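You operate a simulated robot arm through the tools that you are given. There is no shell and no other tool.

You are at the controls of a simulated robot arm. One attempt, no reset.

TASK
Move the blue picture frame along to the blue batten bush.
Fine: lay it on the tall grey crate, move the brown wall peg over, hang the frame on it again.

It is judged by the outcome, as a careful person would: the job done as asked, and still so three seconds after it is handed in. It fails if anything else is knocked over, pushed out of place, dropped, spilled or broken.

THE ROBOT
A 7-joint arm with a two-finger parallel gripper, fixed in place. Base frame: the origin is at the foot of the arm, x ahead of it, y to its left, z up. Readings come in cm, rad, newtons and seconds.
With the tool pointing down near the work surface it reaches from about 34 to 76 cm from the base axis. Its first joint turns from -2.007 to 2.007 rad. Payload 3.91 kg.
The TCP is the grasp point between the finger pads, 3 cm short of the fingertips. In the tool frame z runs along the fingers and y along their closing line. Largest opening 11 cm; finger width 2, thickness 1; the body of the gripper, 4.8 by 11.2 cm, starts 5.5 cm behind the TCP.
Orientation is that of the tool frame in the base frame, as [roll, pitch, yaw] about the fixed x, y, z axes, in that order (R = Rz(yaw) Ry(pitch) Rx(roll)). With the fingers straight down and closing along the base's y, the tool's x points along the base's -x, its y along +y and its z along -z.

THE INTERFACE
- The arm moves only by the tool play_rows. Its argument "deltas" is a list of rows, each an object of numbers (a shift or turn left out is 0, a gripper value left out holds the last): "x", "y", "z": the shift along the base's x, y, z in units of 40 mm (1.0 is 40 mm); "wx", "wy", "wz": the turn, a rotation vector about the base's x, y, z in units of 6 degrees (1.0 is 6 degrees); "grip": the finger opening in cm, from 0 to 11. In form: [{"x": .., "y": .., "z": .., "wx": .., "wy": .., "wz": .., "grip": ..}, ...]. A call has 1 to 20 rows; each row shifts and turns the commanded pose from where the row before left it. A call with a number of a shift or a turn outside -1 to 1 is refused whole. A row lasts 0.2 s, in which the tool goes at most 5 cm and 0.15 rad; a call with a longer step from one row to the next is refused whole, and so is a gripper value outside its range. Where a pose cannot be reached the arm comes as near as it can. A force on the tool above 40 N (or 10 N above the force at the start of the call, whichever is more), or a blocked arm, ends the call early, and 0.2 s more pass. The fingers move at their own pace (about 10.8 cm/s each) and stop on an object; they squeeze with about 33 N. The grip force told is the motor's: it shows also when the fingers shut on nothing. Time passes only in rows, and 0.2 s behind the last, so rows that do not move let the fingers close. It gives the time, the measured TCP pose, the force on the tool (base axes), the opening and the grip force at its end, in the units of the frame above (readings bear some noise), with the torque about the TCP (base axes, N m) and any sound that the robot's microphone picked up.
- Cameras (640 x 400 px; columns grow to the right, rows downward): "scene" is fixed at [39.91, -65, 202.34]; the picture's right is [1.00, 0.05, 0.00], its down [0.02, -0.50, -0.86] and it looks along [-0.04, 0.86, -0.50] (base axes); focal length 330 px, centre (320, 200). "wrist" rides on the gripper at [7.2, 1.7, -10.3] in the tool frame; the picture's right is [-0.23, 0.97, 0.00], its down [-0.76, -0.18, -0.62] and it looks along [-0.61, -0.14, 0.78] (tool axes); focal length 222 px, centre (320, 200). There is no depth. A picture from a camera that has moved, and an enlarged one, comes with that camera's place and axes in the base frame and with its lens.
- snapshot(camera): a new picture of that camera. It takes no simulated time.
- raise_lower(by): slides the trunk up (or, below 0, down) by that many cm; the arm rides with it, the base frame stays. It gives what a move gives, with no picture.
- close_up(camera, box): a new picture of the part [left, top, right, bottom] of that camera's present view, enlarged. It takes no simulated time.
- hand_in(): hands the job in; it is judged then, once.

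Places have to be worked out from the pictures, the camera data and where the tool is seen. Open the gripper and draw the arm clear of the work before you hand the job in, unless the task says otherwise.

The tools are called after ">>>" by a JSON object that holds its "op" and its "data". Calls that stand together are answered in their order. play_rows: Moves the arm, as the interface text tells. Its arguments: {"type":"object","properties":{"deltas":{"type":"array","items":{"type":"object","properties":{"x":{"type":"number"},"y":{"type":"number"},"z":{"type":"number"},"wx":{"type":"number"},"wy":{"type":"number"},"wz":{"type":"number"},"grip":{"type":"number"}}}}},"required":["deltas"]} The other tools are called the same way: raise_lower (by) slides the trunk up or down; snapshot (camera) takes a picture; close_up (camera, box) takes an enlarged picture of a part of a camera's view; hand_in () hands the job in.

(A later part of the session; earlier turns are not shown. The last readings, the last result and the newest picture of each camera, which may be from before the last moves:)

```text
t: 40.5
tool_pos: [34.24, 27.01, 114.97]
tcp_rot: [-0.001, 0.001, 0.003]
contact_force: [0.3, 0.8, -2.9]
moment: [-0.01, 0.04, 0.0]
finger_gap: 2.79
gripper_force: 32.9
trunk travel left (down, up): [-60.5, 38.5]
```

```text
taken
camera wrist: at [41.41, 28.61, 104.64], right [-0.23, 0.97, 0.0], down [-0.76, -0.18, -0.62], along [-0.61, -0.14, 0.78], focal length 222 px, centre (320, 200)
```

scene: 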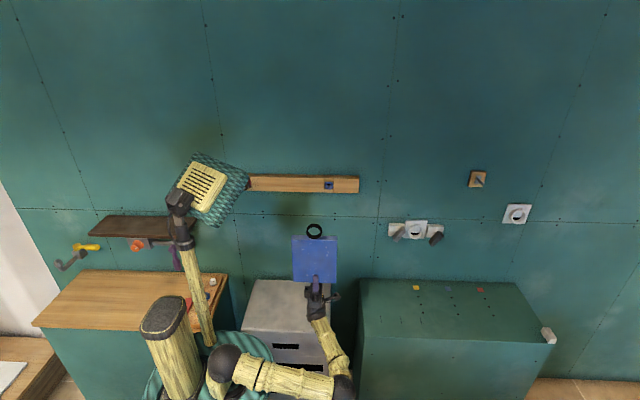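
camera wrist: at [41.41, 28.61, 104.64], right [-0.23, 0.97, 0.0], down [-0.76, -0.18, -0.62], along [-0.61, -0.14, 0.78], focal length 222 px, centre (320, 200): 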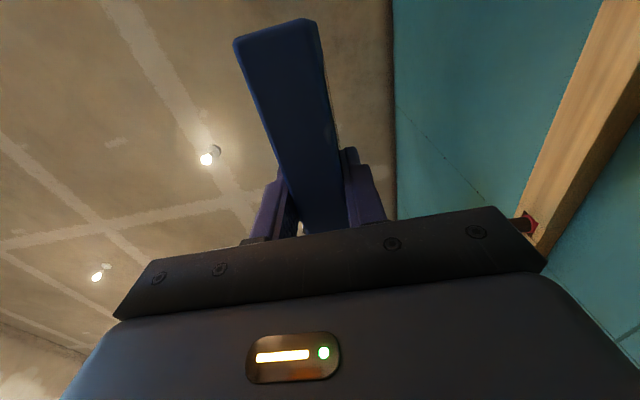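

Tracking is exact. I now turn the board 30° and tip it over to lie level, face up, still high above the crate.

>>> {"op": "play_rows", "data": {"deltas": [{"wz": 1}, {"wz": 1}, {"wz": 1}, {"wz": 1}, {"wz": 1}, {"wx": -0.5, "wy": -0.289}, {"wx": -0.866, "wy": -0.5}, {"wx": -0.866, "wy": -0.5}, {"wx": -0.866, "wy": -0.5}, {"wx": -0.866, "wy": -0.5}, {"wx": -0.866, "wy": -0.5}, {"wx": -0.866, "wy": -0.5}, {"wx": -0.866, "wy": -0.5}]}}

>>> {"op": "snapshot", "data": {"camera": "scene"}}

```text
t: 43.3
tool_pos: [34.24, 27.07, 114.89]
tcp_rot: [-0.795, 0.002, 0.524]
contact_force: [0.1, -0.3, 0.3]
moment: [-0.08, -0.09, 0.02]
finger_gap: 2.79
gripper_force: 32.5
trunk travel left (down, up): [-60.5, 38.5]
```

```text
taken
```

scene: 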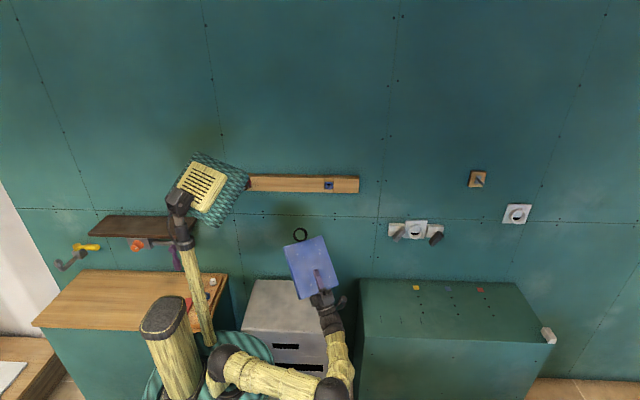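

The tilt goes smoothly (roll −0.80 rad so far). I finish the tip to level.

>>> {"op": "play_rows", "data": {"deltas": [{"wx": -0.866, "wy": -0.5}, {"wx": -0.866, "wy": -0.5}, {"wx": -0.866, "wy": -0.5}, {"wx": -0.866, "wy": -0.5}, {"wx": -0.866, "wy": -0.5}, {"wx": -0.866, "wy": -0.5}, {"wx": -0.866, "wy": -0.5}, {"wx": -0.366, "wy": -0.211}, {}]}}

>>> {"op": "snapshot", "data": {"camera": "scene"}}

>>> {"op": "snapshot", "data": {"camera": "wrist"}}

```text
t: 45.3
tool_pos: [34.23, 27.0, 114.96]
tcp_rot: [-1.573, 0.001, 0.521]
contact_force: [0.3, -0.5, -0.3]
moment: [-0.11, -0.05, 0.02]
finger_gap: 2.79
gripper_force: 33.0
trunk travel left (down, up): [-60.5, 38.5]
```

```text
taken
```

scene: 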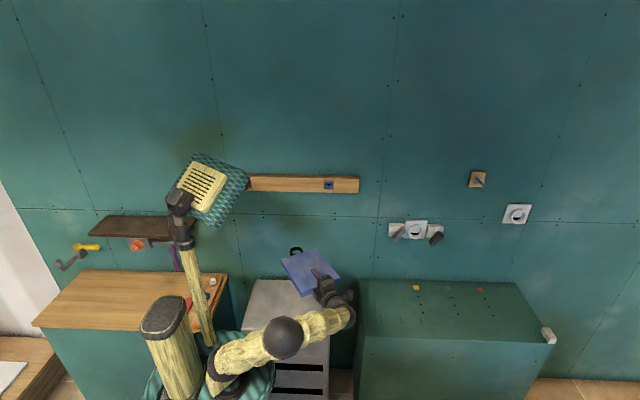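

```text
taken
camera wrist: at [45.62, 21.59, 113.28], right [-0.2, -0.12, -0.97], down [-0.35, -0.92, 0.18], along [-0.92, 0.38, 0.14], focal length 222 px, centre (320, 200)
```

wrist: 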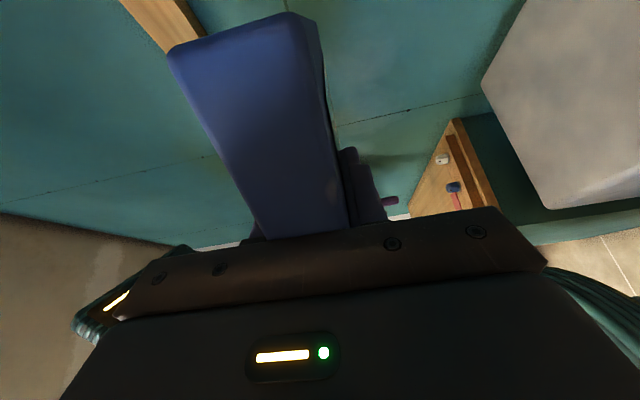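

The board is level and face up. I shift it slightly toward me so the lower finger will stay in front of the crate's front edge (y≈29.5), lower the trunk, and look again.

>>> {"op": "play_rows", "data": {"deltas": [{"y": -0.2}, {"y": -0.25}, {}]}}

>>> {"op": "raise_lower", "data": {"by": -22}}

>>> {"op": "snapshot", "data": {"camera": "scene"}}

>>> {"op": "snapshot", "data": {"camera": "wrist"}}

>>> {"op": "close_up", "data": {"camera": "scene", "box": [240, 240, 370, 360]}}

```text
t: 46.1
tool_pos: [34.18, 25.23, 114.97]
tcp_rot: [-1.572, 0.002, 0.524]
contact_force: [0.3, -0.5, 0.0]
moment: [-0.1, -0.06, 0.0]
finger_gap: 2.78
gripper_force: 32.6
trunk travel left (down, up): [-60.5, 38.5]
```

```text
t: 48.4
tool_pos: [34.3, 25.17, 93.02]
tcp_rot: [-1.573, 0.002, 0.521]
contact_force: [0.3, -0.3, -1.2]
moment: [-0.12, -0.06, 0.01]
finger_gap: 2.78
gripper_force: 32.8
trunk travel left (down, up): [-38.5, 60.5]
```

```text
taken
```

scene: 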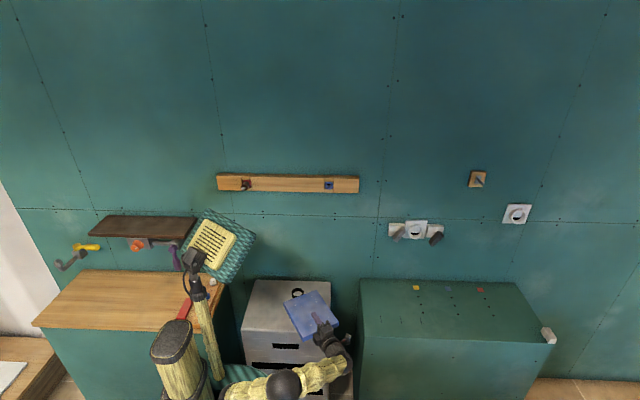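

```text
taken
camera wrist: at [45.62, 19.75, 91.3], right [-0.2, -0.11, -0.97], down [-0.35, -0.92, 0.18], along [-0.92, 0.38, 0.14], focal length 222 px, centre (320, 200)
```

wrist: 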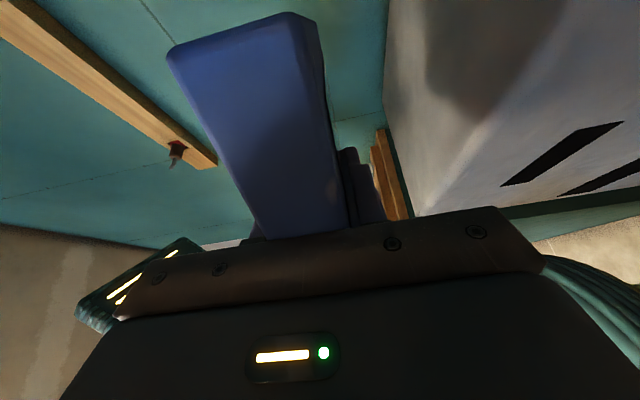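

```text
3.33 times, centred on (305, 300) of scene
camera zoom: at [39.91, -65.0, 202.34], right [1.0, 0.05, 0.0], down [0.02, -0.5, -0.86], along [-0.04, 0.86, -0.5], focal length 1098 px, centre (370, -133)
```

zoom: 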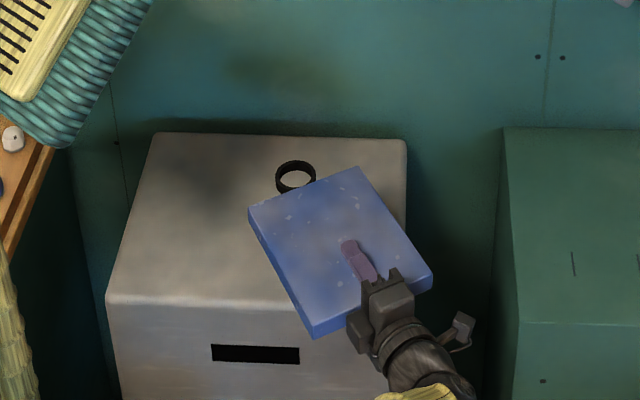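

The crate's whole top is now visible. Before setting down I measure its front edge and height more exactly from the wrist camera.

>>> {"op": "close_up", "data": {"camera": "wrist", "box": [340, 0, 640, 230]}}

>>> {"op": "close_up", "data": {"camera": "scene", "box": [290, 300, 360, 360]}}

```text
1.74 times, centred on (490, 115) of wrist
camera zoom: at [45.62, 19.75, 91.3], right [-0.2, -0.11, -0.97], down [-0.35, -0.92, 0.18], along [-0.92, 0.38, 0.14], focal length 386 px, centre (24, 348)
```

zoom: 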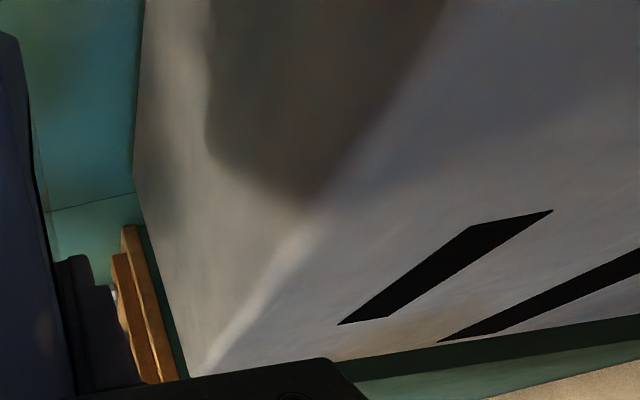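

```text
6.67 times, centred on (325, 330) of scene
camera zoom: at [39.91, -65.0, 202.34], right [1.0, 0.05, 0.0], down [0.02, -0.5, -0.86], along [-0.04, 0.86, -0.5], focal length 2197 px, centre (287, -667)
```

zoom: 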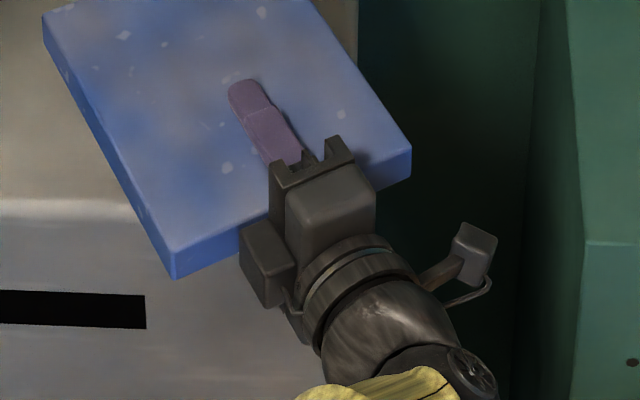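

The crate's front edge is at y≈29 and its top at z≈82. I shift back another 0.6 cm for finger clearance and lower to just above the top.

>>> {"op": "play_rows", "data": {"deltas": [{"y": -0.15}, {"z": -0.3}, {"z": -0.4}, {"z": -0.4}, {"z": -0.4}, {"z": -0.3}, {"z": -0.15}, {}]}}

>>> {"op": "close_up", "data": {"camera": "scene", "box": [240, 270, 370, 370]}}

>>> {"op": "close_up", "data": {"camera": "wrist", "box": [140, 0, 540, 250]}}

```text
t: 50.2
tool_pos: [34.29, 24.64, 85.17]
tcp_rot: [-1.573, 0.002, 0.522]
contact_force: [0.4, -0.1, 0.2]
moment: [-0.09, -0.11, -0.01]
finger_gap: 2.8
gripper_force: 33.0
trunk travel left (down, up): [-38.5, 60.5]
```

```text
4.00 times, centred on (305, 320) of scene
camera zoom: at [39.91, -65.0, 202.34], right [1.0, 0.05, 0.0], down [0.02, -0.5, -0.86], along [-0.04, 0.86, -0.5], focal length 1318 px, centre (380, -280)
```

zoom: 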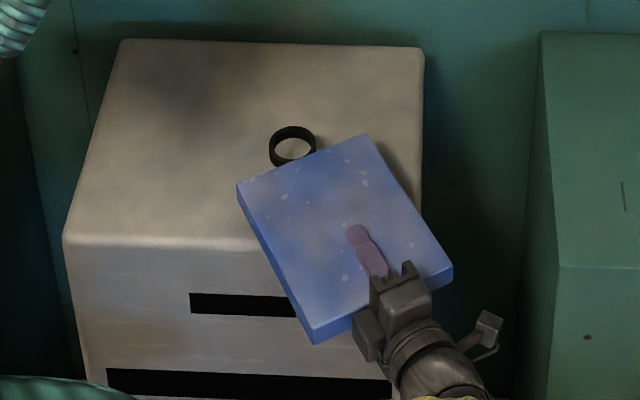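

```text
1.60 times, centred on (340, 125) of wrist
camera zoom: at [45.62, 19.11, 83.47], right [-0.2, -0.12, -0.97], down [-0.35, -0.92, 0.18], along [-0.92, 0.38, 0.14], focal length 355 px, centre (288, 320)
```

zoom: 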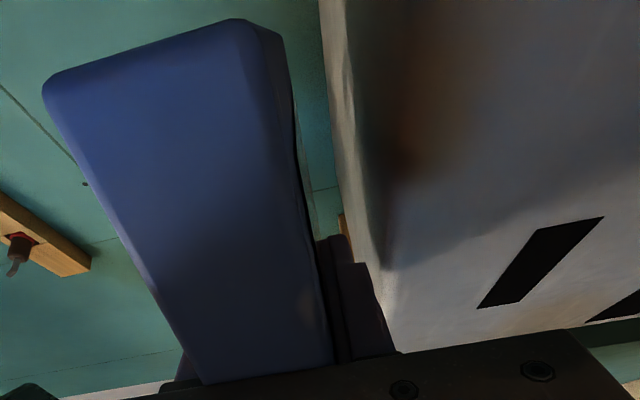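

The board is parallel to the crate top with roughly 2 cm to go. I lower in small steps and watch for contact force.

>>> {"op": "play_rows", "data": {"deltas": [{"z": -0.075}, {"z": -0.075}, {"z": -0.075}, {"z": -0.05}, {}]}}

>>> {"op": "play_rows", "data": {"deltas": [{"z": -0.04}, {"z": -0.04}, {}]}}

```text
t: 51.4
tool_pos: [34.32, 24.5, 84.03]
tcp_rot: [-1.571, 0.002, 0.523]
contact_force: [1.4, -0.1, 0.0]
moment: [-0.09, -0.1, 0.0]
finger_gap: 2.81
gripper_force: 32.9
trunk travel left (down, up): [-38.5, 60.5]
```

```text
t: 52.2
tool_pos: [34.19, 24.63, 83.71]
tcp_rot: [-1.57, 0.003, 0.524]
contact_force: [0.1, 0.0, -1.1]
moment: [-0.11, -0.1, -0.01]
finger_gap: 2.79
gripper_force: 32.9
trunk travel left (down, up): [-38.5, 60.5]
```

No contact yet at z 83.7. I continue down in 1–1.5 mm steps.

>>> {"op": "play_rows", "data": {"deltas": [{"z": -0.04}, {"z": -0.03}, {}]}}

>>> {"op": "play_rows", "data": {"deltas": [{"z": -0.03}, {"z": -0.03}, {}]}}

>>> {"op": "play_rows", "data": {"deltas": [{"z": -0.03}, {"z": -0.03}, {}]}}

```text
t: 53.0
tool_pos: [34.17, 24.59, 83.36]
tcp_rot: [-1.572, 0.001, 0.523]
contact_force: [0.7, 0.3, 0.5]
moment: [-0.12, -0.06, 0.0]
finger_gap: 2.78
gripper_force: 32.9
trunk travel left (down, up): [-38.5, 60.5]
```

```text
t: 53.8
tool_pos: [34.27, 24.59, 83.18]
tcp_rot: [-1.572, 0.003, 0.522]
contact_force: [0.6, -1.0, -0.3]
moment: [-0.11, -0.07, -0.03]
finger_gap: 2.76
gripper_force: 33.1
trunk travel left (down, up): [-38.5, 60.5]
```

```text
t: 54.6
tool_pos: [34.21, 24.67, 83.03]
tcp_rot: [-1.571, 0.001, 0.522]
contact_force: [-0.7, 0.1, 0.4]
moment: [-0.13, -0.06, 0.0]
finger_gap: 2.76
gripper_force: 32.8
trunk travel left (down, up): [-38.5, 60.5]
```

Still free at z≈83.0. I check the remaining gap in the pictures.

>>> {"op": "close_up", "data": {"camera": "wrist", "box": [260, 0, 460, 230]}}

>>> {"op": "close_up", "data": {"camera": "scene", "box": [280, 290, 340, 350]}}

```text
1.74 times, centred on (360, 115) of wrist
camera zoom: at [45.66, 19.13, 81.3], right [-0.2, -0.11, -0.97], down [-0.35, -0.92, 0.18], along [-0.92, 0.38, 0.14], focal length 386 px, centre (250, 348)
```

zoom: 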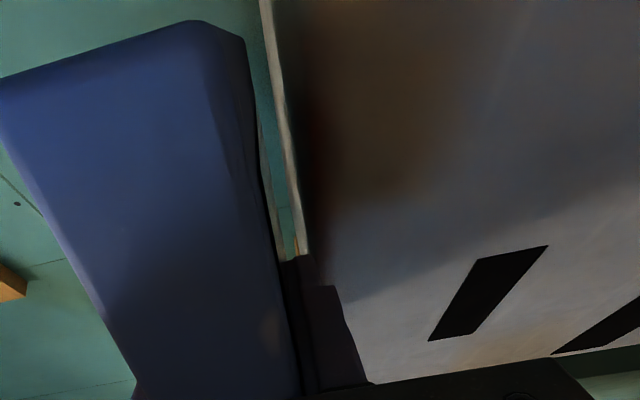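

```text
6.67 times, centred on (310, 320) of scene
camera zoom: at [39.91, -65.0, 202.34], right [1.0, 0.05, 0.0], down [0.02, -0.5, -0.86], along [-0.04, 0.86, -0.5], focal length 2197 px, centre (387, -600)
```

zoom: 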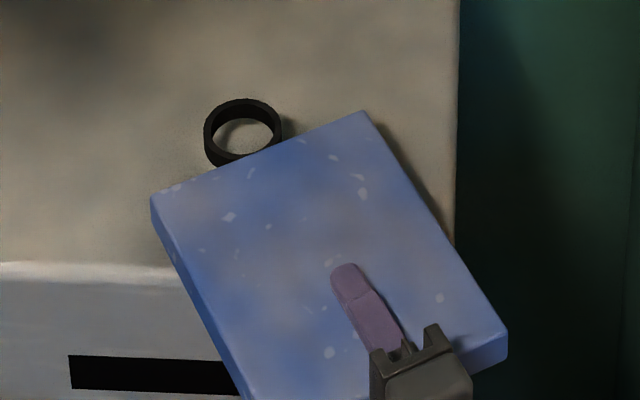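

There is still a gap of about 0.7 cm, so the crate top is nearer z≈81. I keep lowering gently.

>>> {"op": "play_rows", "data": {"deltas": [{"z": -0.04}, {"z": -0.04}, {}]}}

>>> {"op": "play_rows", "data": {"deltas": [{"z": -0.03}, {"z": -0.03}, {}]}}

>>> {"op": "play_rows", "data": {"deltas": [{"z": -0.03}, {}]}}

>>> {"op": "close_up", "data": {"camera": "wrist", "box": [260, 0, 460, 230]}}

```text
t: 55.4
tool_pos: [34.27, 24.61, 82.56]
tcp_rot: [-1.572, 0.002, 0.524]
contact_force: [1.1, -0.5, 0.4]
moment: [-0.1, -0.1, 0.03]
finger_gap: 2.77
gripper_force: 32.8
trunk travel left (down, up): [-38.5, 60.5]
```

```text
t: 56.2
tool_pos: [34.33, 24.51, 82.37]
tcp_rot: [-1.573, 0.0, 0.521]
contact_force: [-0.1, -0.4, 1.1]
moment: [-0.11, -0.09, 0.0]
finger_gap: 2.79
gripper_force: 32.3
trunk travel left (down, up): [-38.5, 60.5]
```

```text
t: 56.8
tool_pos: [34.25, 24.58, 82.42]
tcp_rot: [-1.575, 0.002, 0.522]
contact_force: [-0.2, 0.1, -0.7]
moment: [-0.12, -0.06, 0.0]
finger_gap: 2.78
gripper_force: 33.3
trunk travel left (down, up): [-38.5, 60.5]
```

```text
1.74 times, centred on (360, 115) of wrist
camera zoom: at [45.62, 19.11, 80.64], right [-0.2, -0.11, -0.97], down [-0.35, -0.92, 0.18], along [-0.92, 0.37, 0.14], focal length 386 px, centre (250, 348)
```

zoom: 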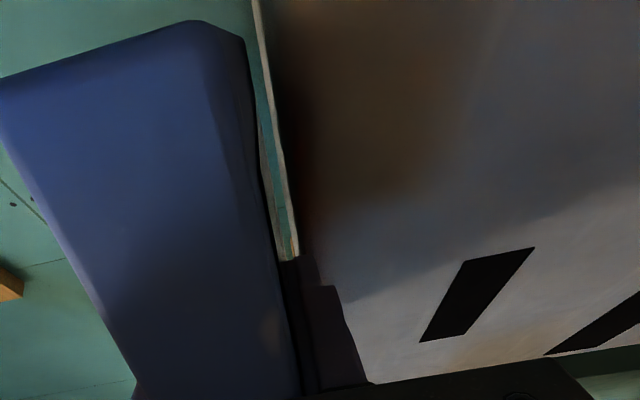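

The crate top works out nearer z≈80.2 with its front edge at y≈30.5. I raise a little, push the frame 1.8 cm further onto the crate for a safer rest, and then lower again watching for contact.

>>> {"op": "play_rows", "data": {"deltas": [{"z": 0.15}, {"y": 0.15}, {"y": 0.15}, {"y": 0.15}, {"z": -0.1}, {"z": -0.05}, {}]}}

>>> {"op": "play_rows", "data": {"deltas": [{"z": -0.04}, {"z": -0.04}, {}]}}

>>> {"op": "play_rows", "data": {"deltas": [{"z": -0.03}, {"z": -0.03}, {}]}}

>>> {"op": "close_up", "data": {"camera": "wrist", "box": [260, 0, 460, 230]}}

```text
t: 58.4
tool_pos: [34.29, 26.4, 82.25]
tcp_rot: [-1.573, 0.003, 0.52]
contact_force: [-0.1, 0.3, 0.3]
moment: [-0.11, -0.08, 0.0]
finger_gap: 2.79
gripper_force: 32.6
trunk travel left (down, up): [-38.5, 60.5]
```

```text
t: 59.2
tool_pos: [34.28, 26.31, 82.13]
tcp_rot: [-1.573, 0.002, 0.524]
contact_force: [0.1, 0.9, 0.4]
moment: [-0.11, -0.07, 0.0]
finger_gap: 2.77
gripper_force: 33.0
trunk travel left (down, up): [-38.5, 60.5]
```

```text
t: 60.0
tool_pos: [34.29, 26.4, 81.74]
tcp_rot: [-1.571, 0.002, 0.522]
contact_force: [-0.5, -0.6, -0.3]
moment: [-0.12, -0.08, 0.0]
finger_gap: 2.79
gripper_force: 32.9
trunk travel left (down, up): [-38.5, 60.5]
```

```text
1.74 times, centred on (360, 115) of wrist
camera zoom: at [45.62, 20.96, 80.07], right [-0.2, -0.12, -0.97], down [-0.35, -0.92, 0.18], along [-0.92, 0.38, 0.14], focal length 386 px, centre (250, 348)
```

zoom: 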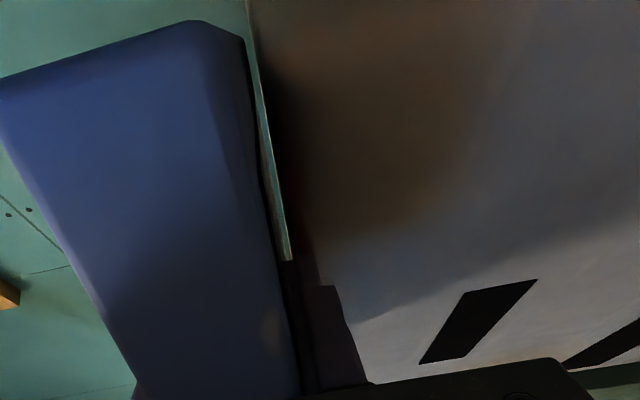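

The gap is down to a few millimetres. I continue in 1 mm steps until the force or torque changes.

>>> {"op": "play_rows", "data": {"deltas": [{"z": -0.03}, {"z": -0.02}, {}]}}

>>> {"op": "play_rows", "data": {"deltas": [{"z": -0.025}, {"z": -0.025}, {}]}}

>>> {"op": "play_rows", "data": {"deltas": [{"z": -0.025}, {}]}}

>>> {"op": "close_up", "data": {"camera": "wrist", "box": [260, 0, 460, 230]}}

```text
t: 60.8
tool_pos: [34.34, 26.43, 81.51]
tcp_rot: [-1.572, 0.001, 0.522]
contact_force: [-1.3, 0.4, -0.8]
moment: [-0.09, -0.09, 0.0]
finger_gap: 2.77
gripper_force: 33.5
trunk travel left (down, up): [-38.5, 60.5]
```

```text
t: 61.6
tool_pos: [34.28, 26.38, 81.18]
tcp_rot: [-1.572, 0.001, 0.523]
contact_force: [0.3, -0.7, 0.7]
moment: [-0.06, -0.11, -0.01]
finger_gap: 2.77
gripper_force: 32.6
trunk travel left (down, up): [-38.5, 60.5]
```

```text
t: 62.2
tool_pos: [34.24, 26.52, 81.22]
tcp_rot: [-1.57, -0.001, 0.521]
contact_force: [1.3, -0.5, 1.5]
moment: [0.31, -0.06, -0.06]
finger_gap: 2.77
gripper_force: 33.1
trunk travel left (down, up): [-38.5, 60.5]
```

```text
1.74 times, centred on (360, 115) of wrist
camera zoom: at [45.61, 20.94, 79.62], right [-0.2, -0.11, -0.97], down [-0.35, -0.92, 0.18], along [-0.92, 0.37, 0.14], focal length 386 px, centre (250, 348)
```

zoom: 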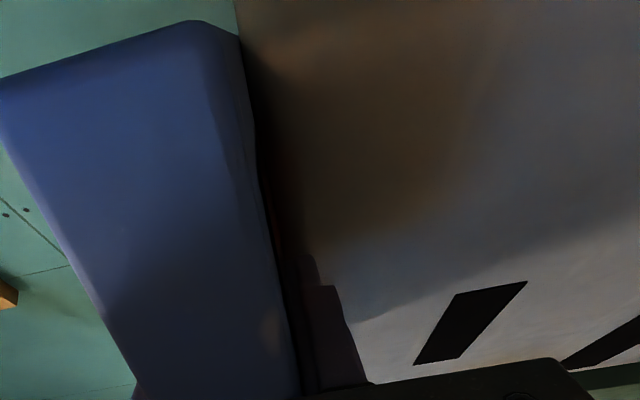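

Contact: torque and upward force changed at z≈81.2, and the picture shows no gap. The board rests on the crate, so I open the fingers gradually.

>>> {"op": "play_rows", "data": {"deltas": [{"z": -0.015}, {"grip": 3.0}, {"grip": 3.3}, {"grip": 3.6}, {"grip": 4.0}, {"grip": 4.5}, {"grip": 5.0}, {}]}}

>>> {"op": "snapshot", "data": {"camera": "wrist"}}

>>> {"op": "close_up", "data": {"camera": "scene", "box": [240, 270, 370, 370]}}

```text
t: 64.0
tool_pos: [34.37, 26.43, 81.27]
tcp_rot: [-1.573, 0.001, 0.521]
contact_force: [0.7, 0.9, 0.3]
moment: [0.0, -0.02, -0.03]
finger_gap: 5.01
gripper_force: 0.0
trunk travel left (down, up): [-38.5, 60.5]
```

```text
taken
camera wrist: at [45.63, 20.92, 79.53], right [-0.2, -0.11, -0.97], down [-0.35, -0.92, 0.18], along [-0.92, 0.38, 0.14], focal length 222 px, centre (320, 200)
```

wrist: 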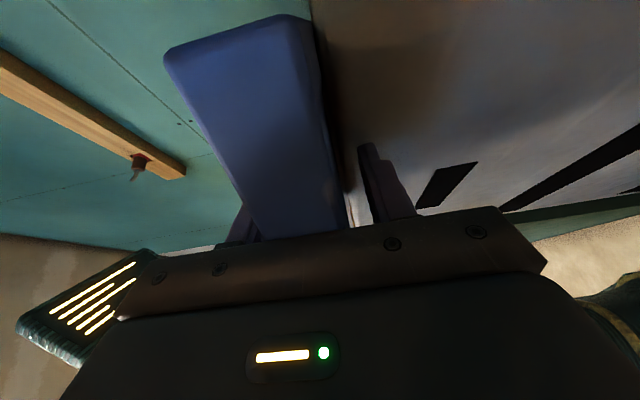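

```text
4.00 times, centred on (305, 320) of scene
camera zoom: at [39.91, -65.0, 202.34], right [1.0, 0.05, 0.0], down [0.02, -0.5, -0.86], along [-0.04, 0.86, -0.5], focal length 1318 px, centre (380, -280)
```

zoom: 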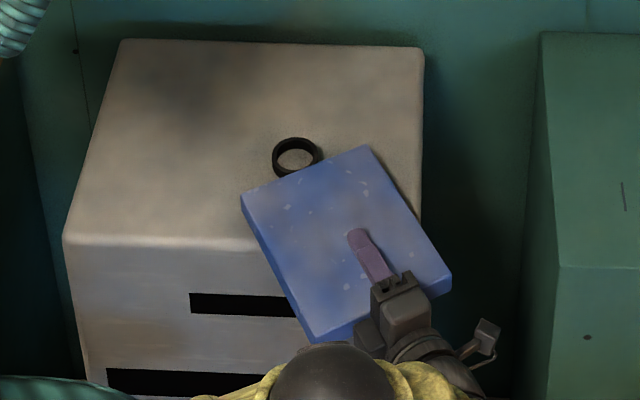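

The frame rests on the crate unmoved, with the fingers clear above and below it. I withdraw straight back along the tool axis.

>>> {"op": "play_rows", "data": {"deltas": [{"x": 0.125, "y": -0.2165}, {"x": 0.125, "y": -0.2165}, {"x": 0.25, "y": -0.433}, {"x": 0.25, "y": -0.433}, {"x": 0.25, "y": -0.433}, {"x": 0.25, "y": -0.433}, {"x": 0.25, "y": -0.433}]}}

>>> {"op": "snapshot", "data": {"camera": "scene"}}

>>> {"op": "snapshot", "data": {"camera": "wrist"}}

```text
t: 65.6
tool_pos: [40.21, 15.96, 81.14]
tcp_rot: [-1.572, 0.002, 0.524]
contact_force: [-0.4, 0.9, -0.1]
moment: [0.0, -0.01, -0.02]
finger_gap: 5.01
gripper_force: 0.1
trunk travel left (down, up): [-38.5, 60.5]
```

```text
taken
```

scene: 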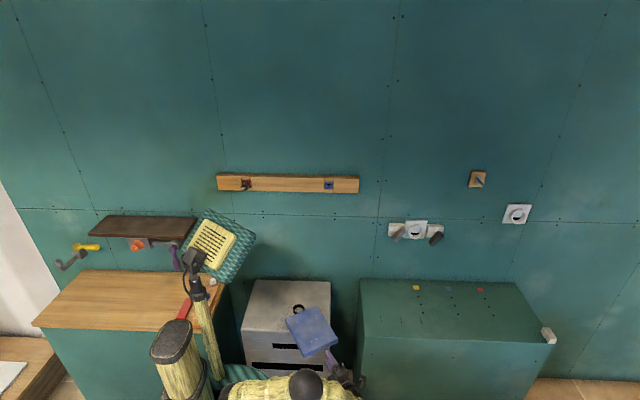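

```text
taken
camera wrist: at [51.61, 10.46, 79.49], right [-0.2, -0.12, -0.97], down [-0.35, -0.92, 0.18], along [-0.92, 0.37, 0.14], focal length 222 px, centre (320, 200)
```

wrist: 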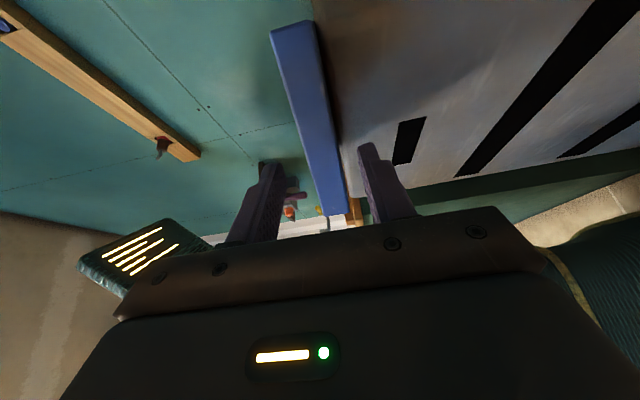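

The frame lies stably on the crate. With the head low, the scene camera has a clear view of the bare peg and both bushes, so I zoom in to measure them.

>>> {"op": "close_up", "data": {"camera": "scene", "box": [225, 165, 273, 205]}}

>>> {"op": "close_up", "data": {"camera": "scene", "box": [305, 165, 353, 205]}}

```text
10.00 times, centred on (249, 185) of scene
camera zoom: at [39.91, -65.0, 202.34], right [1.0, 0.05, 0.0], down [0.02, -0.5, -0.86], along [-0.04, 0.86, -0.5], focal length 3296 px, centre (1030, 350)
```

zoom: 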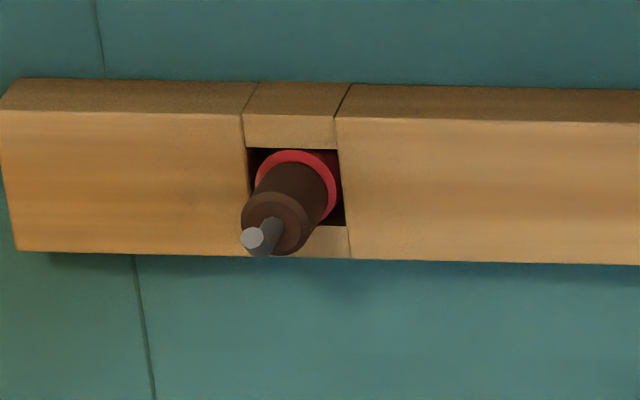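

```text
10.00 times, centred on (329, 185) of scene
camera zoom: at [39.91, -65.0, 202.34], right [1.0, 0.05, 0.0], down [0.02, -0.5, -0.86], along [-0.04, 0.86, -0.5], focal length 3296 px, centre (230, 350)
```

zoom: 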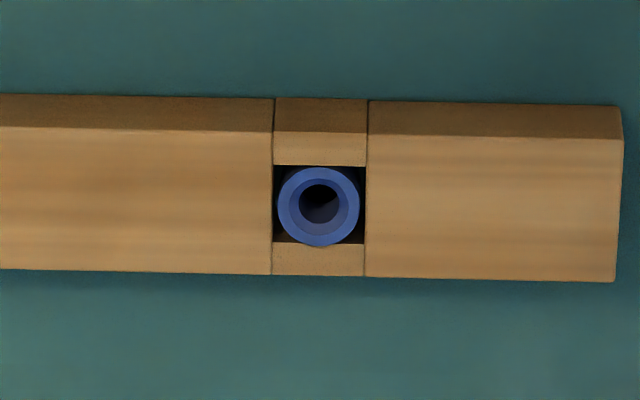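

I estimate the bushes 36.0 cm apart in x at equal height (z≈136.3), and the peg's brown body 2.8 cm thick from y≈58 to the batten. I raise the trunk, keeping the arm out in front of the crate.

>>> {"op": "raise_lower", "data": {"by": 46}}

>>> {"op": "snapshot", "data": {"camera": "scene"}}

```text
refused: 46 is not a number from -40 to 40
```

```text
taken
```

scene: 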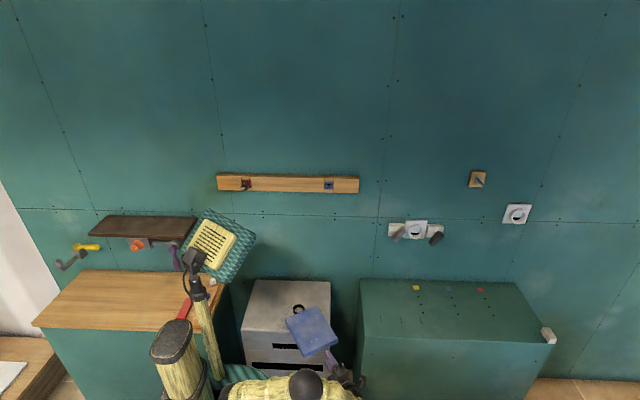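

A single slide is limited to 40 cm, so I raise by 40; the arm can make up the rest.

>>> {"op": "raise_lower", "data": {"by": 40}}

>>> {"op": "play_rows", "data": {"deltas": [{"wz": -1, "x": -0.1, "y": 0.3}, {"wz": -1, "x": -0.2, "y": 0.5}, {"wz": -1, "x": -0.2, "y": 0.5}, {"wz": -1, "x": -0.2, "y": 0.5, "z": 0.2}, {"wz": -1, "x": -0.2, "y": 0.5, "z": 0.3}, {"wy": -1, "x": -0.2, "y": 0.5, "z": 0.3}, {"wy": -1, "x": -0.2, "y": 0.5, "z": 0.3}, {"wy": -1, "x": -0.2, "y": 0.5, "z": 0.3}, {"wy": -1, "x": -0.2, "y": 0.3, "z": 0.3}, {"wy": -1, "x": -0.2}, {"wy": -1, "x": -0.2}, {"wy": -1, "x": -0.2}, {"wy": -1}, {"wy": -1}, {"wy": -1}, {"wy": -1}, {"wy": -1}, {"wy": -1}, {"wy": -1}, {"wy": -1}]}}

>>> {"op": "snapshot", "data": {"camera": "scene"}}

>>> {"op": "snapshot", "data": {"camera": "wrist"}}

```text
t: 69.4
tool_pos: [40.29, 15.85, 121.25]
tcp_rot: [-1.572, 0.002, 0.522]
contact_force: [-0.3, -0.4, 0.5]
moment: [-0.01, 0.01, 0.05]
finger_gap: 5.0
gripper_force: 0.2
trunk travel left (down, up): [-78.5, 20.5]
```

```text
t: 73.6
tool_pos: [31.04, 32.35, 128.02]
tcp_rot: [0.984, -1.57, -2.557]
contact_force: [-0.5, -0.4, 0.1]
moment: [-0.01, 0.01, 0.01]
finger_gap: 5.01
gripper_force: 0.1
trunk travel left (down, up): [-78.5, 20.5]
```

```text
taken
```

scene: 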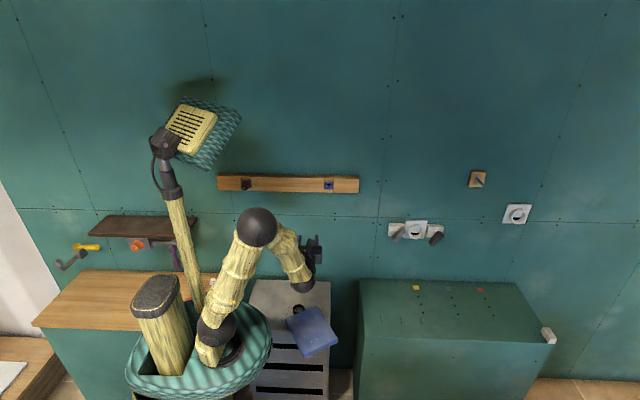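

```text
taken
camera wrist: at [32.64, 21.88, 135.24], right [0.97, 0.0, -0.23], down [-0.18, -0.62, -0.76], along [-0.14, 0.78, -0.61], focal length 222 px, centre (320, 200)
```

wrist: 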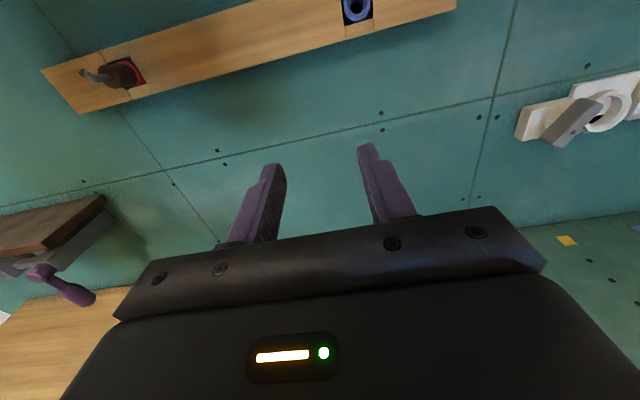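

The tool now points straight at the wall with the fingers closing sideways, and the camera above it sees both bushes. I enlarge to triangulate them again.

>>> {"op": "close_up", "data": {"camera": "wrist", "box": [40, 0, 240, 130]}}

>>> {"op": "close_up", "data": {"camera": "wrist", "box": [310, 0, 410, 60]}}

```text
3.08 times, centred on (140, 65) of wrist
camera zoom: at [32.64, 21.88, 135.24], right [0.97, 0.0, -0.23], down [-0.18, -0.62, -0.76], along [-0.14, 0.78, -0.61], focal length 684 px, centre (874, 615)
```

zoom: 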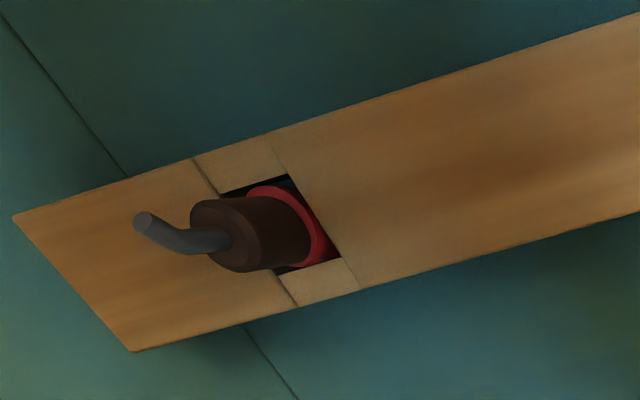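

```text
6.40 times, centred on (360, 30) of wrist
camera zoom: at [32.64, 21.88, 135.24], right [0.97, 0.0, -0.23], down [-0.18, -0.62, -0.76], along [-0.14, 0.78, -0.61], focal length 1422 px, centre (64, 1288)
```

zoom: 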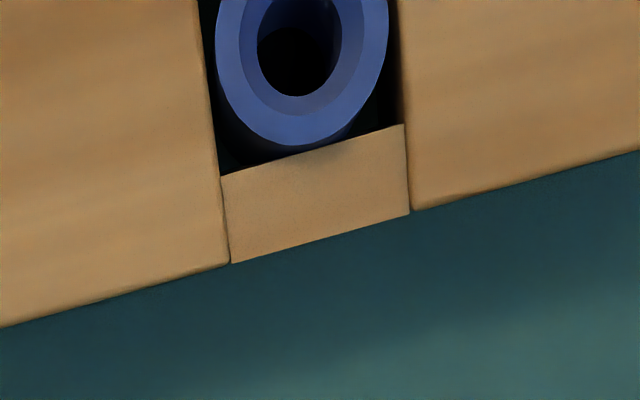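

The view agrees with the red bush at x≈1.7. I bring the tool in front of the peg at y≈48, well short of the rod tip at y≈55.

>>> {"op": "play_rows", "data": {"deltas": [{"z": 0.2, "y": 0.25, "x": -0.2}, {"z": 0.2, "y": 0.3, "x": -0.4}, {"z": 0.2, "y": 0.3, "x": -0.5}, {"z": 0.2, "y": 0.3, "x": -0.5}, {"z": 0.2, "y": 0.3, "x": -0.5}, {"z": 0.2, "y": 0.3, "x": -0.5}, {"z": 0.2, "y": 0.3, "x": -0.5}, {"z": 0.2, "y": 0.3, "x": -0.5}, {"z": 0.2, "y": 0.3, "x": -0.5}, {"z": 0.2, "y": 0.3, "x": -0.5}, {"z": 0.06, "y": 0.3, "x": -0.5}, {"y": 0.3, "x": -0.5}, {"y": 0.2, "x": -0.5}, {"y": 0.16, "x": -0.5}, {"x": -0.5}, {"x": -0.23}]}}

>>> {"op": "snapshot", "data": {"camera": "scene"}}

>>> {"op": "snapshot", "data": {"camera": "wrist"}}

```text
t: 77.2
tool_pos: [9.25, 47.66, 138.95]
tcp_rot: [-1.433, -1.52, -0.179]
contact_force: [-0.2, 0.4, 0.6]
moment: [0.01, 0.0, -0.03]
finger_gap: 5.02
gripper_force: 0.1
out of reach, approached as far as the arm can: row 3, 4, 11, 14, 15, 16
trunk travel left (down, up): [-78.5, 20.5]
stopped in row 16: the arm was blocked; the commanded pose is now the measured one
```

```text
taken
```

scene: 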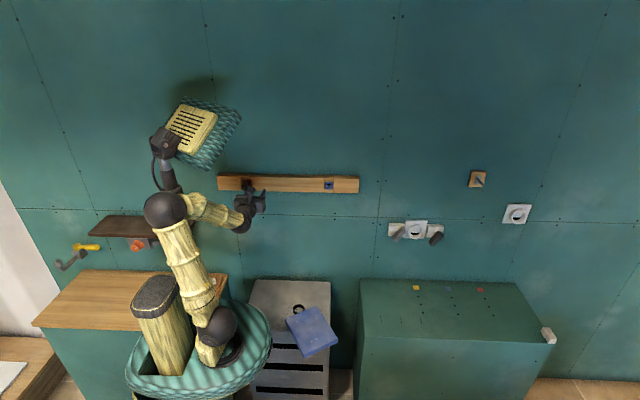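

```text
taken
camera wrist: at [10.76, 37.06, 146.09], right [0.96, -0.04, -0.28], down [-0.24, -0.61, -0.76], along [-0.14, 0.79, -0.59], focal length 222 px, centre (320, 200)
```

wrist: 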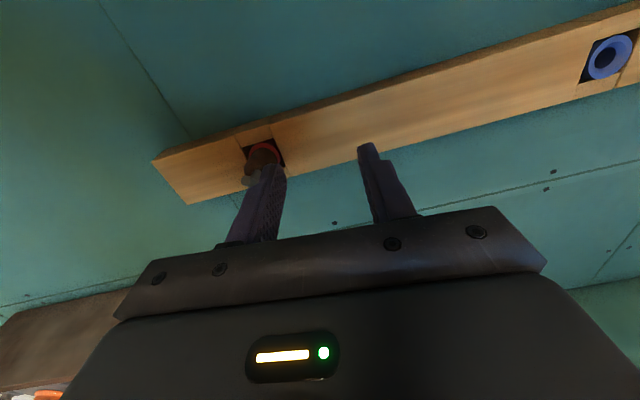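

The elbow folded up against its limit near the head pole, and the arm stopped without touching anything at the wall. I'll grip the peg from above instead, with the tool pointing down, which keeps the wrist farther out. First I tip the tool down here, away from the peg.

>>> {"op": "play_rows", "data": {"deltas": [{"x": 0.2, "y": -0.05}, {"wx": -1, "x": 0.2}, {"wx": -1, "x": 0.2}, {"wx": -1, "x": 0.1}, {"wx": -1}, {"wx": -1}, {"wx": -1}, {"wx": -1}, {"wx": -1}, {"wx": -1}, {"wx": -1}, {"wx": -1}, {"wx": -1}, {"wx": -1}, {"wx": -1}, {"wx": -1}]}}

>>> {"op": "snapshot", "data": {"camera": "scene"}}

```text
t: 80.6
tool_pos: [11.49, 45.25, 138.78]
tcp_rot: [3.1, -0.008, 1.523]
contact_force: [0.3, -0.7, -0.1]
moment: [0.0, -0.01, 0.01]
finger_gap: 5.01
gripper_force: 0.0
out of reach, approached as far as the arm can: row 16
trunk travel left (down, up): [-78.5, 20.5]
```

```text
taken
```

scene: 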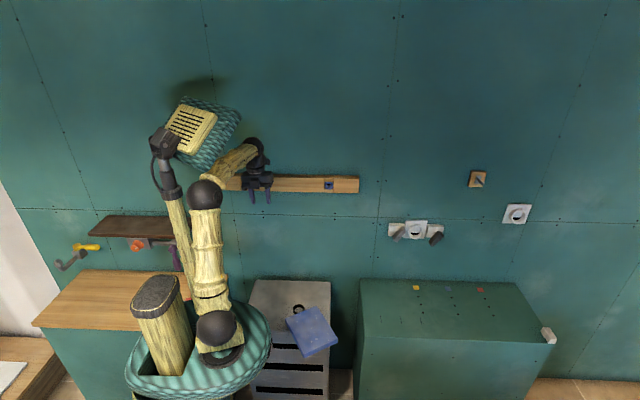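

The tool points down now, but with the camera on the wall side. I turn it by 180° about the vertical, back through the starting orientation, pulling slightly away from the wall.

>>> {"op": "play_rows", "data": {"deltas": [{"y": -0.3, "z": 0.3}, {"y": -0.3, "z": 0.3, "wz": 1}, {"wz": 1, "z": 0.3}, {"wz": 1, "z": 0.3}, {"wz": 1, "z": 0.3}, {"wz": 1}, {"wz": 1}, {"wz": 1}, {"wz": 1}, {"wz": 1}, {"wz": 1}, {"wz": 1}, {"wz": 1}, {"wz": 1}, {"wz": 1}, {"wz": 1}, {"wz": 1}]}}

>>> {"op": "play_rows", "data": {"deltas": [{"wz": 1}, {"wz": 1}, {"wz": 1}, {"wz": 1}, {"wz": 1}, {"wz": 1}, {"wz": 1}, {"wz": 1}, {"wz": 1}, {"wz": 1}, {"wz": 1}, {"wz": 1}, {"wz": 1}, {"wz": 1}]}}

>>> {"op": "snapshot", "data": {"camera": "scene"}}

>>> {"op": "snapshot", "data": {"camera": "wrist"}}

```text
t: 84.2
tool_pos: [11.72, 42.78, 144.94]
tcp_rot: [3.097, -0.011, -3.086]
contact_force: [-0.2, 0.4, 0.1]
moment: [0.02, 0.0, 0.0]
finger_gap: 4.98
gripper_force: 0.1
trunk travel left (down, up): [-78.5, 20.5]
```

```text
t: 87.2
tool_pos: [11.78, 42.88, 144.8]
tcp_rot: [3.103, -0.01, -1.619]
contact_force: [0.2, 0.0, 0.5]
moment: [0.02, 0.0, -0.01]
finger_gap: 4.99
gripper_force: 0.1
trunk travel left (down, up): [-78.5, 20.5]
```

```text
taken
```

scene: 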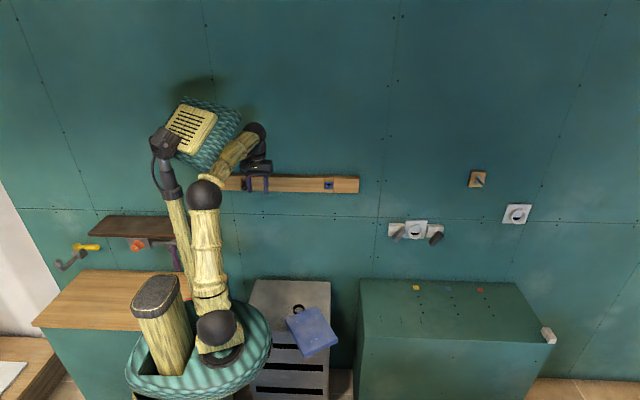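

```text
taken
camera wrist: at [9.99, 35.73, 155.34], right [-0.96, 0.27, 0.04], down [0.24, 0.76, 0.61], along [0.14, 0.59, -0.79], focal length 222 px, centre (320, 200)
```

wrist: 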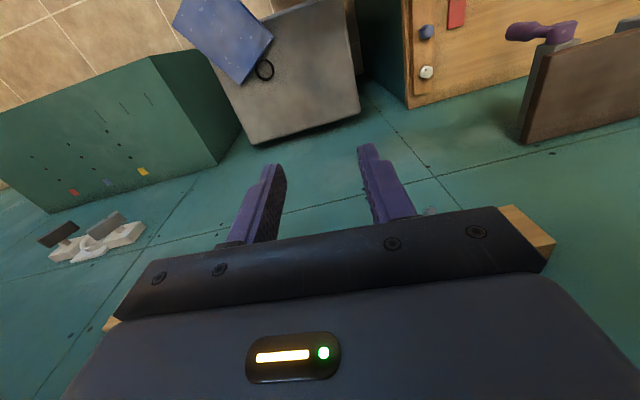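

The orientation is right apart from small errors. I correct those, tilt the tool 18° toward the wall, and move to above the peg at z≈146 for a look.

>>> {"op": "play_rows", "data": {"deltas": [{"wx": 0.08, "wy": -0.37, "wz": 0.46}, {"wx": 1, "x": -0.2, "y": 0.2}, {"wx": 1, "x": -0.3, "y": 0.3}, {"wx": 1, "x": -0.4, "y": 0.4}, {"x": -0.4, "y": 0.4, "z": 0.15}, {"x": -0.4, "y": 0.4, "z": 0.15}, {"x": -0.4, "y": 0.4}, {"x": -0.3, "y": 0.4}, {"x": -0.12, "y": 0.4}, {"y": 0.3}, {"y": 0.3}, {}]}}

>>> {"op": "snapshot", "data": {"camera": "wrist"}}

>>> {"op": "close_up", "data": {"camera": "scene", "box": [190, 130, 310, 220]}}

```text
t: 89.8
tool_pos: [3.47, 50.59, 145.26]
tcp_rot: [3.133, 0.327, -1.596]
contact_force: [0.4, -0.8, 0.5]
moment: [-0.01, -0.01, -0.02]
finger_gap: 5.02
gripper_force: 0.1
out of reach, approached as far as the arm can: row 7, 8, 9, 10, 11
trunk travel left (down, up): [-78.5, 20.5]
```

```text
taken
camera wrist: at [1.58, 40.27, 152.8], right [-0.97, 0.24, 0.08], down [0.2, 0.52, 0.83], along [0.16, 0.82, -0.55], focal length 222 px, centre (320, 200)
```

wrist: 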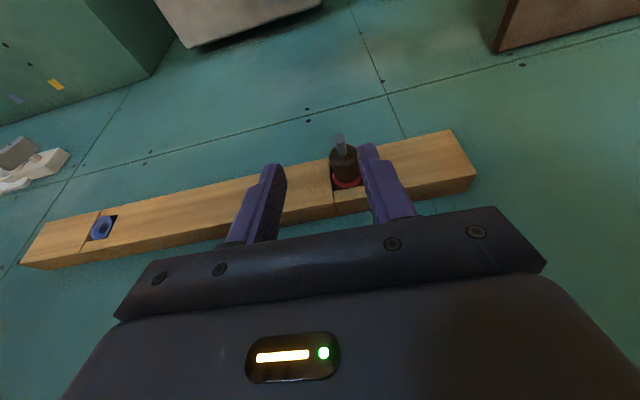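

```text
4.44 times, centred on (250, 175) of scene
camera zoom: at [39.91, -65.0, 202.34], right [1.0, 0.05, 0.0], down [0.02, -0.5, -0.86], along [-0.04, 0.86, -0.5], focal length 1465 px, centre (631, 311)
```

zoom: 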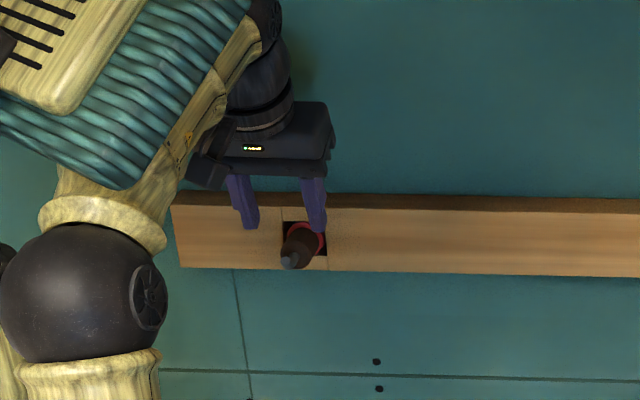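

The arm was out of reach here because the wrist is high relative to the trunk. I take the command back in y, raise the trunk by 20 cm and bring the tool down by the same amount.

>>> {"op": "play_rows", "data": {"deltas": [{"y": -0.5}, {"y": -0.5}, {"y": -0.5}, {"y": -0.3}, {}]}}

>>> {"op": "raise_lower", "data": {"by": 20}}

>>> {"op": "play_rows", "data": {"deltas": [{"z": -0.4}, {"z": -0.5}, {"z": -0.5}, {"z": -0.5}, {"z": -0.5}, {"z": -0.5}, {"z": -0.5}, {"z": -0.5}, {"z": -0.5}, {"z": -0.5}, {}]}}

>>> {"op": "snapshot", "data": {"camera": "wrist"}}

>>> {"op": "snapshot", "data": {"camera": "scene"}}

```text
t: 91.0
tool_pos: [3.11, 43.34, 143.4]
tcp_rot: [-3.14, 0.284, -1.595]
contact_force: [-0.6, 0.0, 0.9]
moment: [-0.05, 0.0, -0.03]
finger_gap: 5.02
gripper_force: 0.1
trunk travel left (down, up): [-78.5, 20.5]
```

```text
t: 93.2
tool_pos: [3.4, 43.26, 163.56]
tcp_rot: [3.138, 0.287, -1.599]
contact_force: [0.4, 0.6, 0.1]
moment: [-0.02, -0.04, 0.0]
finger_gap: 5.02
gripper_force: 0.0
trunk travel left (down, up): [-98.5, 0.5]
```

```text
t: 95.8
tool_pos: [4.41, 43.36, 147.36]
tcp_rot: [3.043, 0.357, -1.643]
contact_force: [0.1, 0.4, -0.1]
moment: [0.01, -0.01, 0.0]
finger_gap: 5.0
gripper_force: 0.1
trunk travel left (down, up): [-98.5, 0.5]
stopped in row 11: the arm was blocked; the commanded pose is now the measured one
```

```text
taken
camera wrist: at [2.96, 32.81, 154.61], right [-0.95, 0.25, 0.17], down [0.27, 0.48, 0.83], along [0.12, 0.84, -0.53], focal length 222 px, centre (320, 200)
```

wrist: 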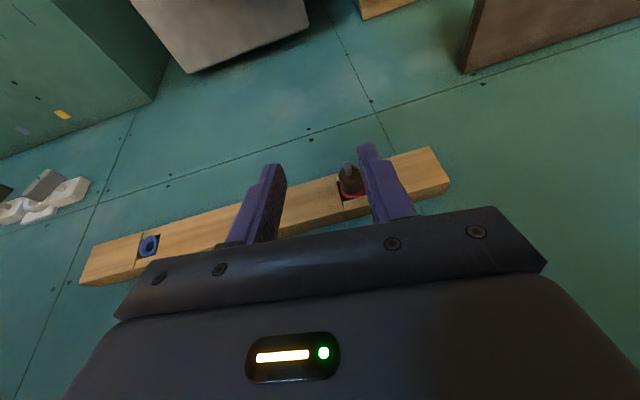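

```text
taken
```

scene: 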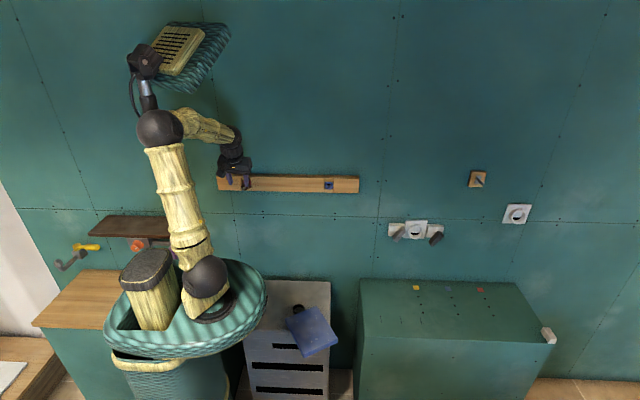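

The elbow is being blocked by the robot's own head pole whenever the arm reaches straight at the red bush. I'll use a grip on the peg from the right-front instead (tool horizontal, azimuth ≈130°, fingers above and below the brown body), which keeps the wrist out to the right. First I swing clear to the right and undo the tilt.

>>> {"op": "play_rows", "data": {"deltas": [{"x": 0.3, "z": 0.1}, {"x": 0.5}, {"x": 0.6, "wx": -0.6}, {"x": 0.6, "wx": -0.9}, {"x": 0.6, "wx": -0.9}, {"x": 0.6, "wx": -0.9, "y": -0.1}, {"x": 0.6, "y": -0.2}, {"x": 0.6, "y": -0.2}, {"x": 0.5, "y": -0.2}, {"wz": -1}, {"wz": -1}, {"wz": -1}, {"wz": -1}, {"wz": -1}, {"wz": -1}, {"wz": -1}, {"wz": -0.64}, {}]}}

>>> {"op": "snapshot", "data": {"camera": "scene"}}

```text
t: 99.6
tool_pos: [23.95, 40.43, 147.64]
tcp_rot: [3.069, 0.014, -2.437]
contact_force: [-0.4, 0.1, 0.6]
moment: [0.0, -0.04, 0.01]
finger_gap: 5.02
gripper_force: 0.0
trunk travel left (down, up): [-98.5, 0.5]
```

```text
taken
```

scene: 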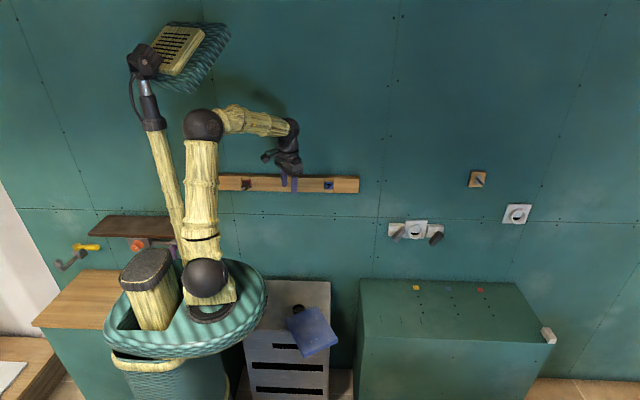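

Now clear of the pole. I rotate the tool up to horizontal, pointing at azimuth ≈130°.

>>> {"op": "play_rows", "data": {"deltas": [{"wx": 0.725, "wy": 0.62}, {"wx": 0.725, "wy": 0.62}, {"wx": 0.725, "wy": 0.62}, {"wx": 0.725, "wy": 0.62}, {"wx": 0.725, "wy": 0.62}, {"wx": 0.725, "wy": 0.62}, {"wx": 0.725, "wy": 0.62}, {"wx": 0.725, "wy": 0.62}, {"wx": 0.725, "wy": 0.62}, {"wx": 0.725, "wy": 0.62}, {"wx": 0.725, "wy": 0.62}, {"wx": 0.725, "wy": 0.62}, {"wx": 0.725, "wy": 0.62}, {"wx": 0.725, "wy": 0.62}, {"wx": 0.725, "wy": 0.62}, {}]}}

>>> {"op": "snapshot", "data": {"camera": "scene"}}

>>> {"op": "snapshot", "data": {"camera": "wrist"}}

```text
t: 103.0
tool_pos: [19.46, 37.57, 152.8]
tcp_rot: [1.568, 0.0, -2.45]
contact_force: [0.1, -0.2, 0.0]
moment: [-0.01, -0.01, 0.01]
finger_gap: 5.04
gripper_force: 0.1
out of reach, approached as far as the arm can: row 10, 11, 12, 13, 14, 15
trunk travel left (down, up): [-98.5, 0.5]
```

```text
taken
```

scene: 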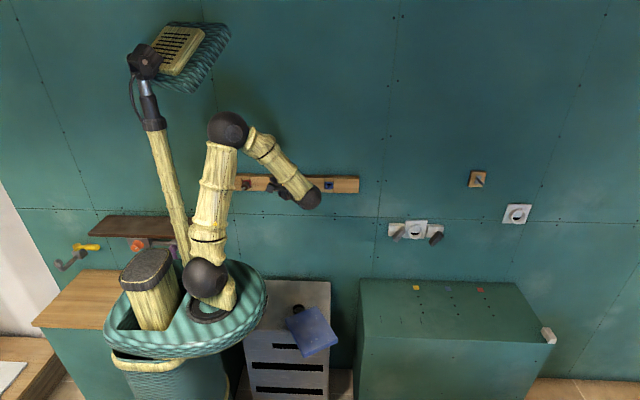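

```text
taken
camera wrist: at [20.53, 24.87, 154.46], right [0.18, 0.14, 0.97], down [0.98, 0.01, -0.18], along [-0.03, 0.99, -0.14], focal length 222 px, centre (320, 200)
```

wrist: 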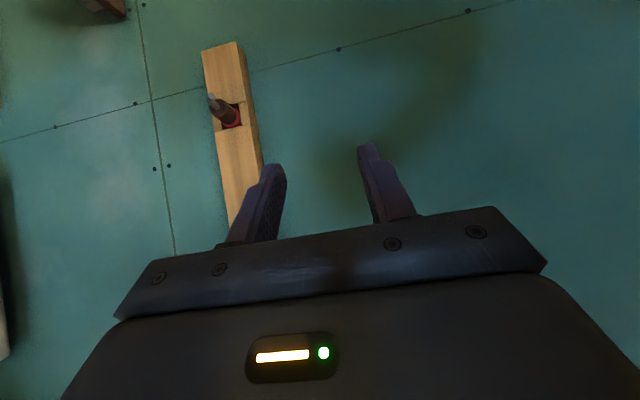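

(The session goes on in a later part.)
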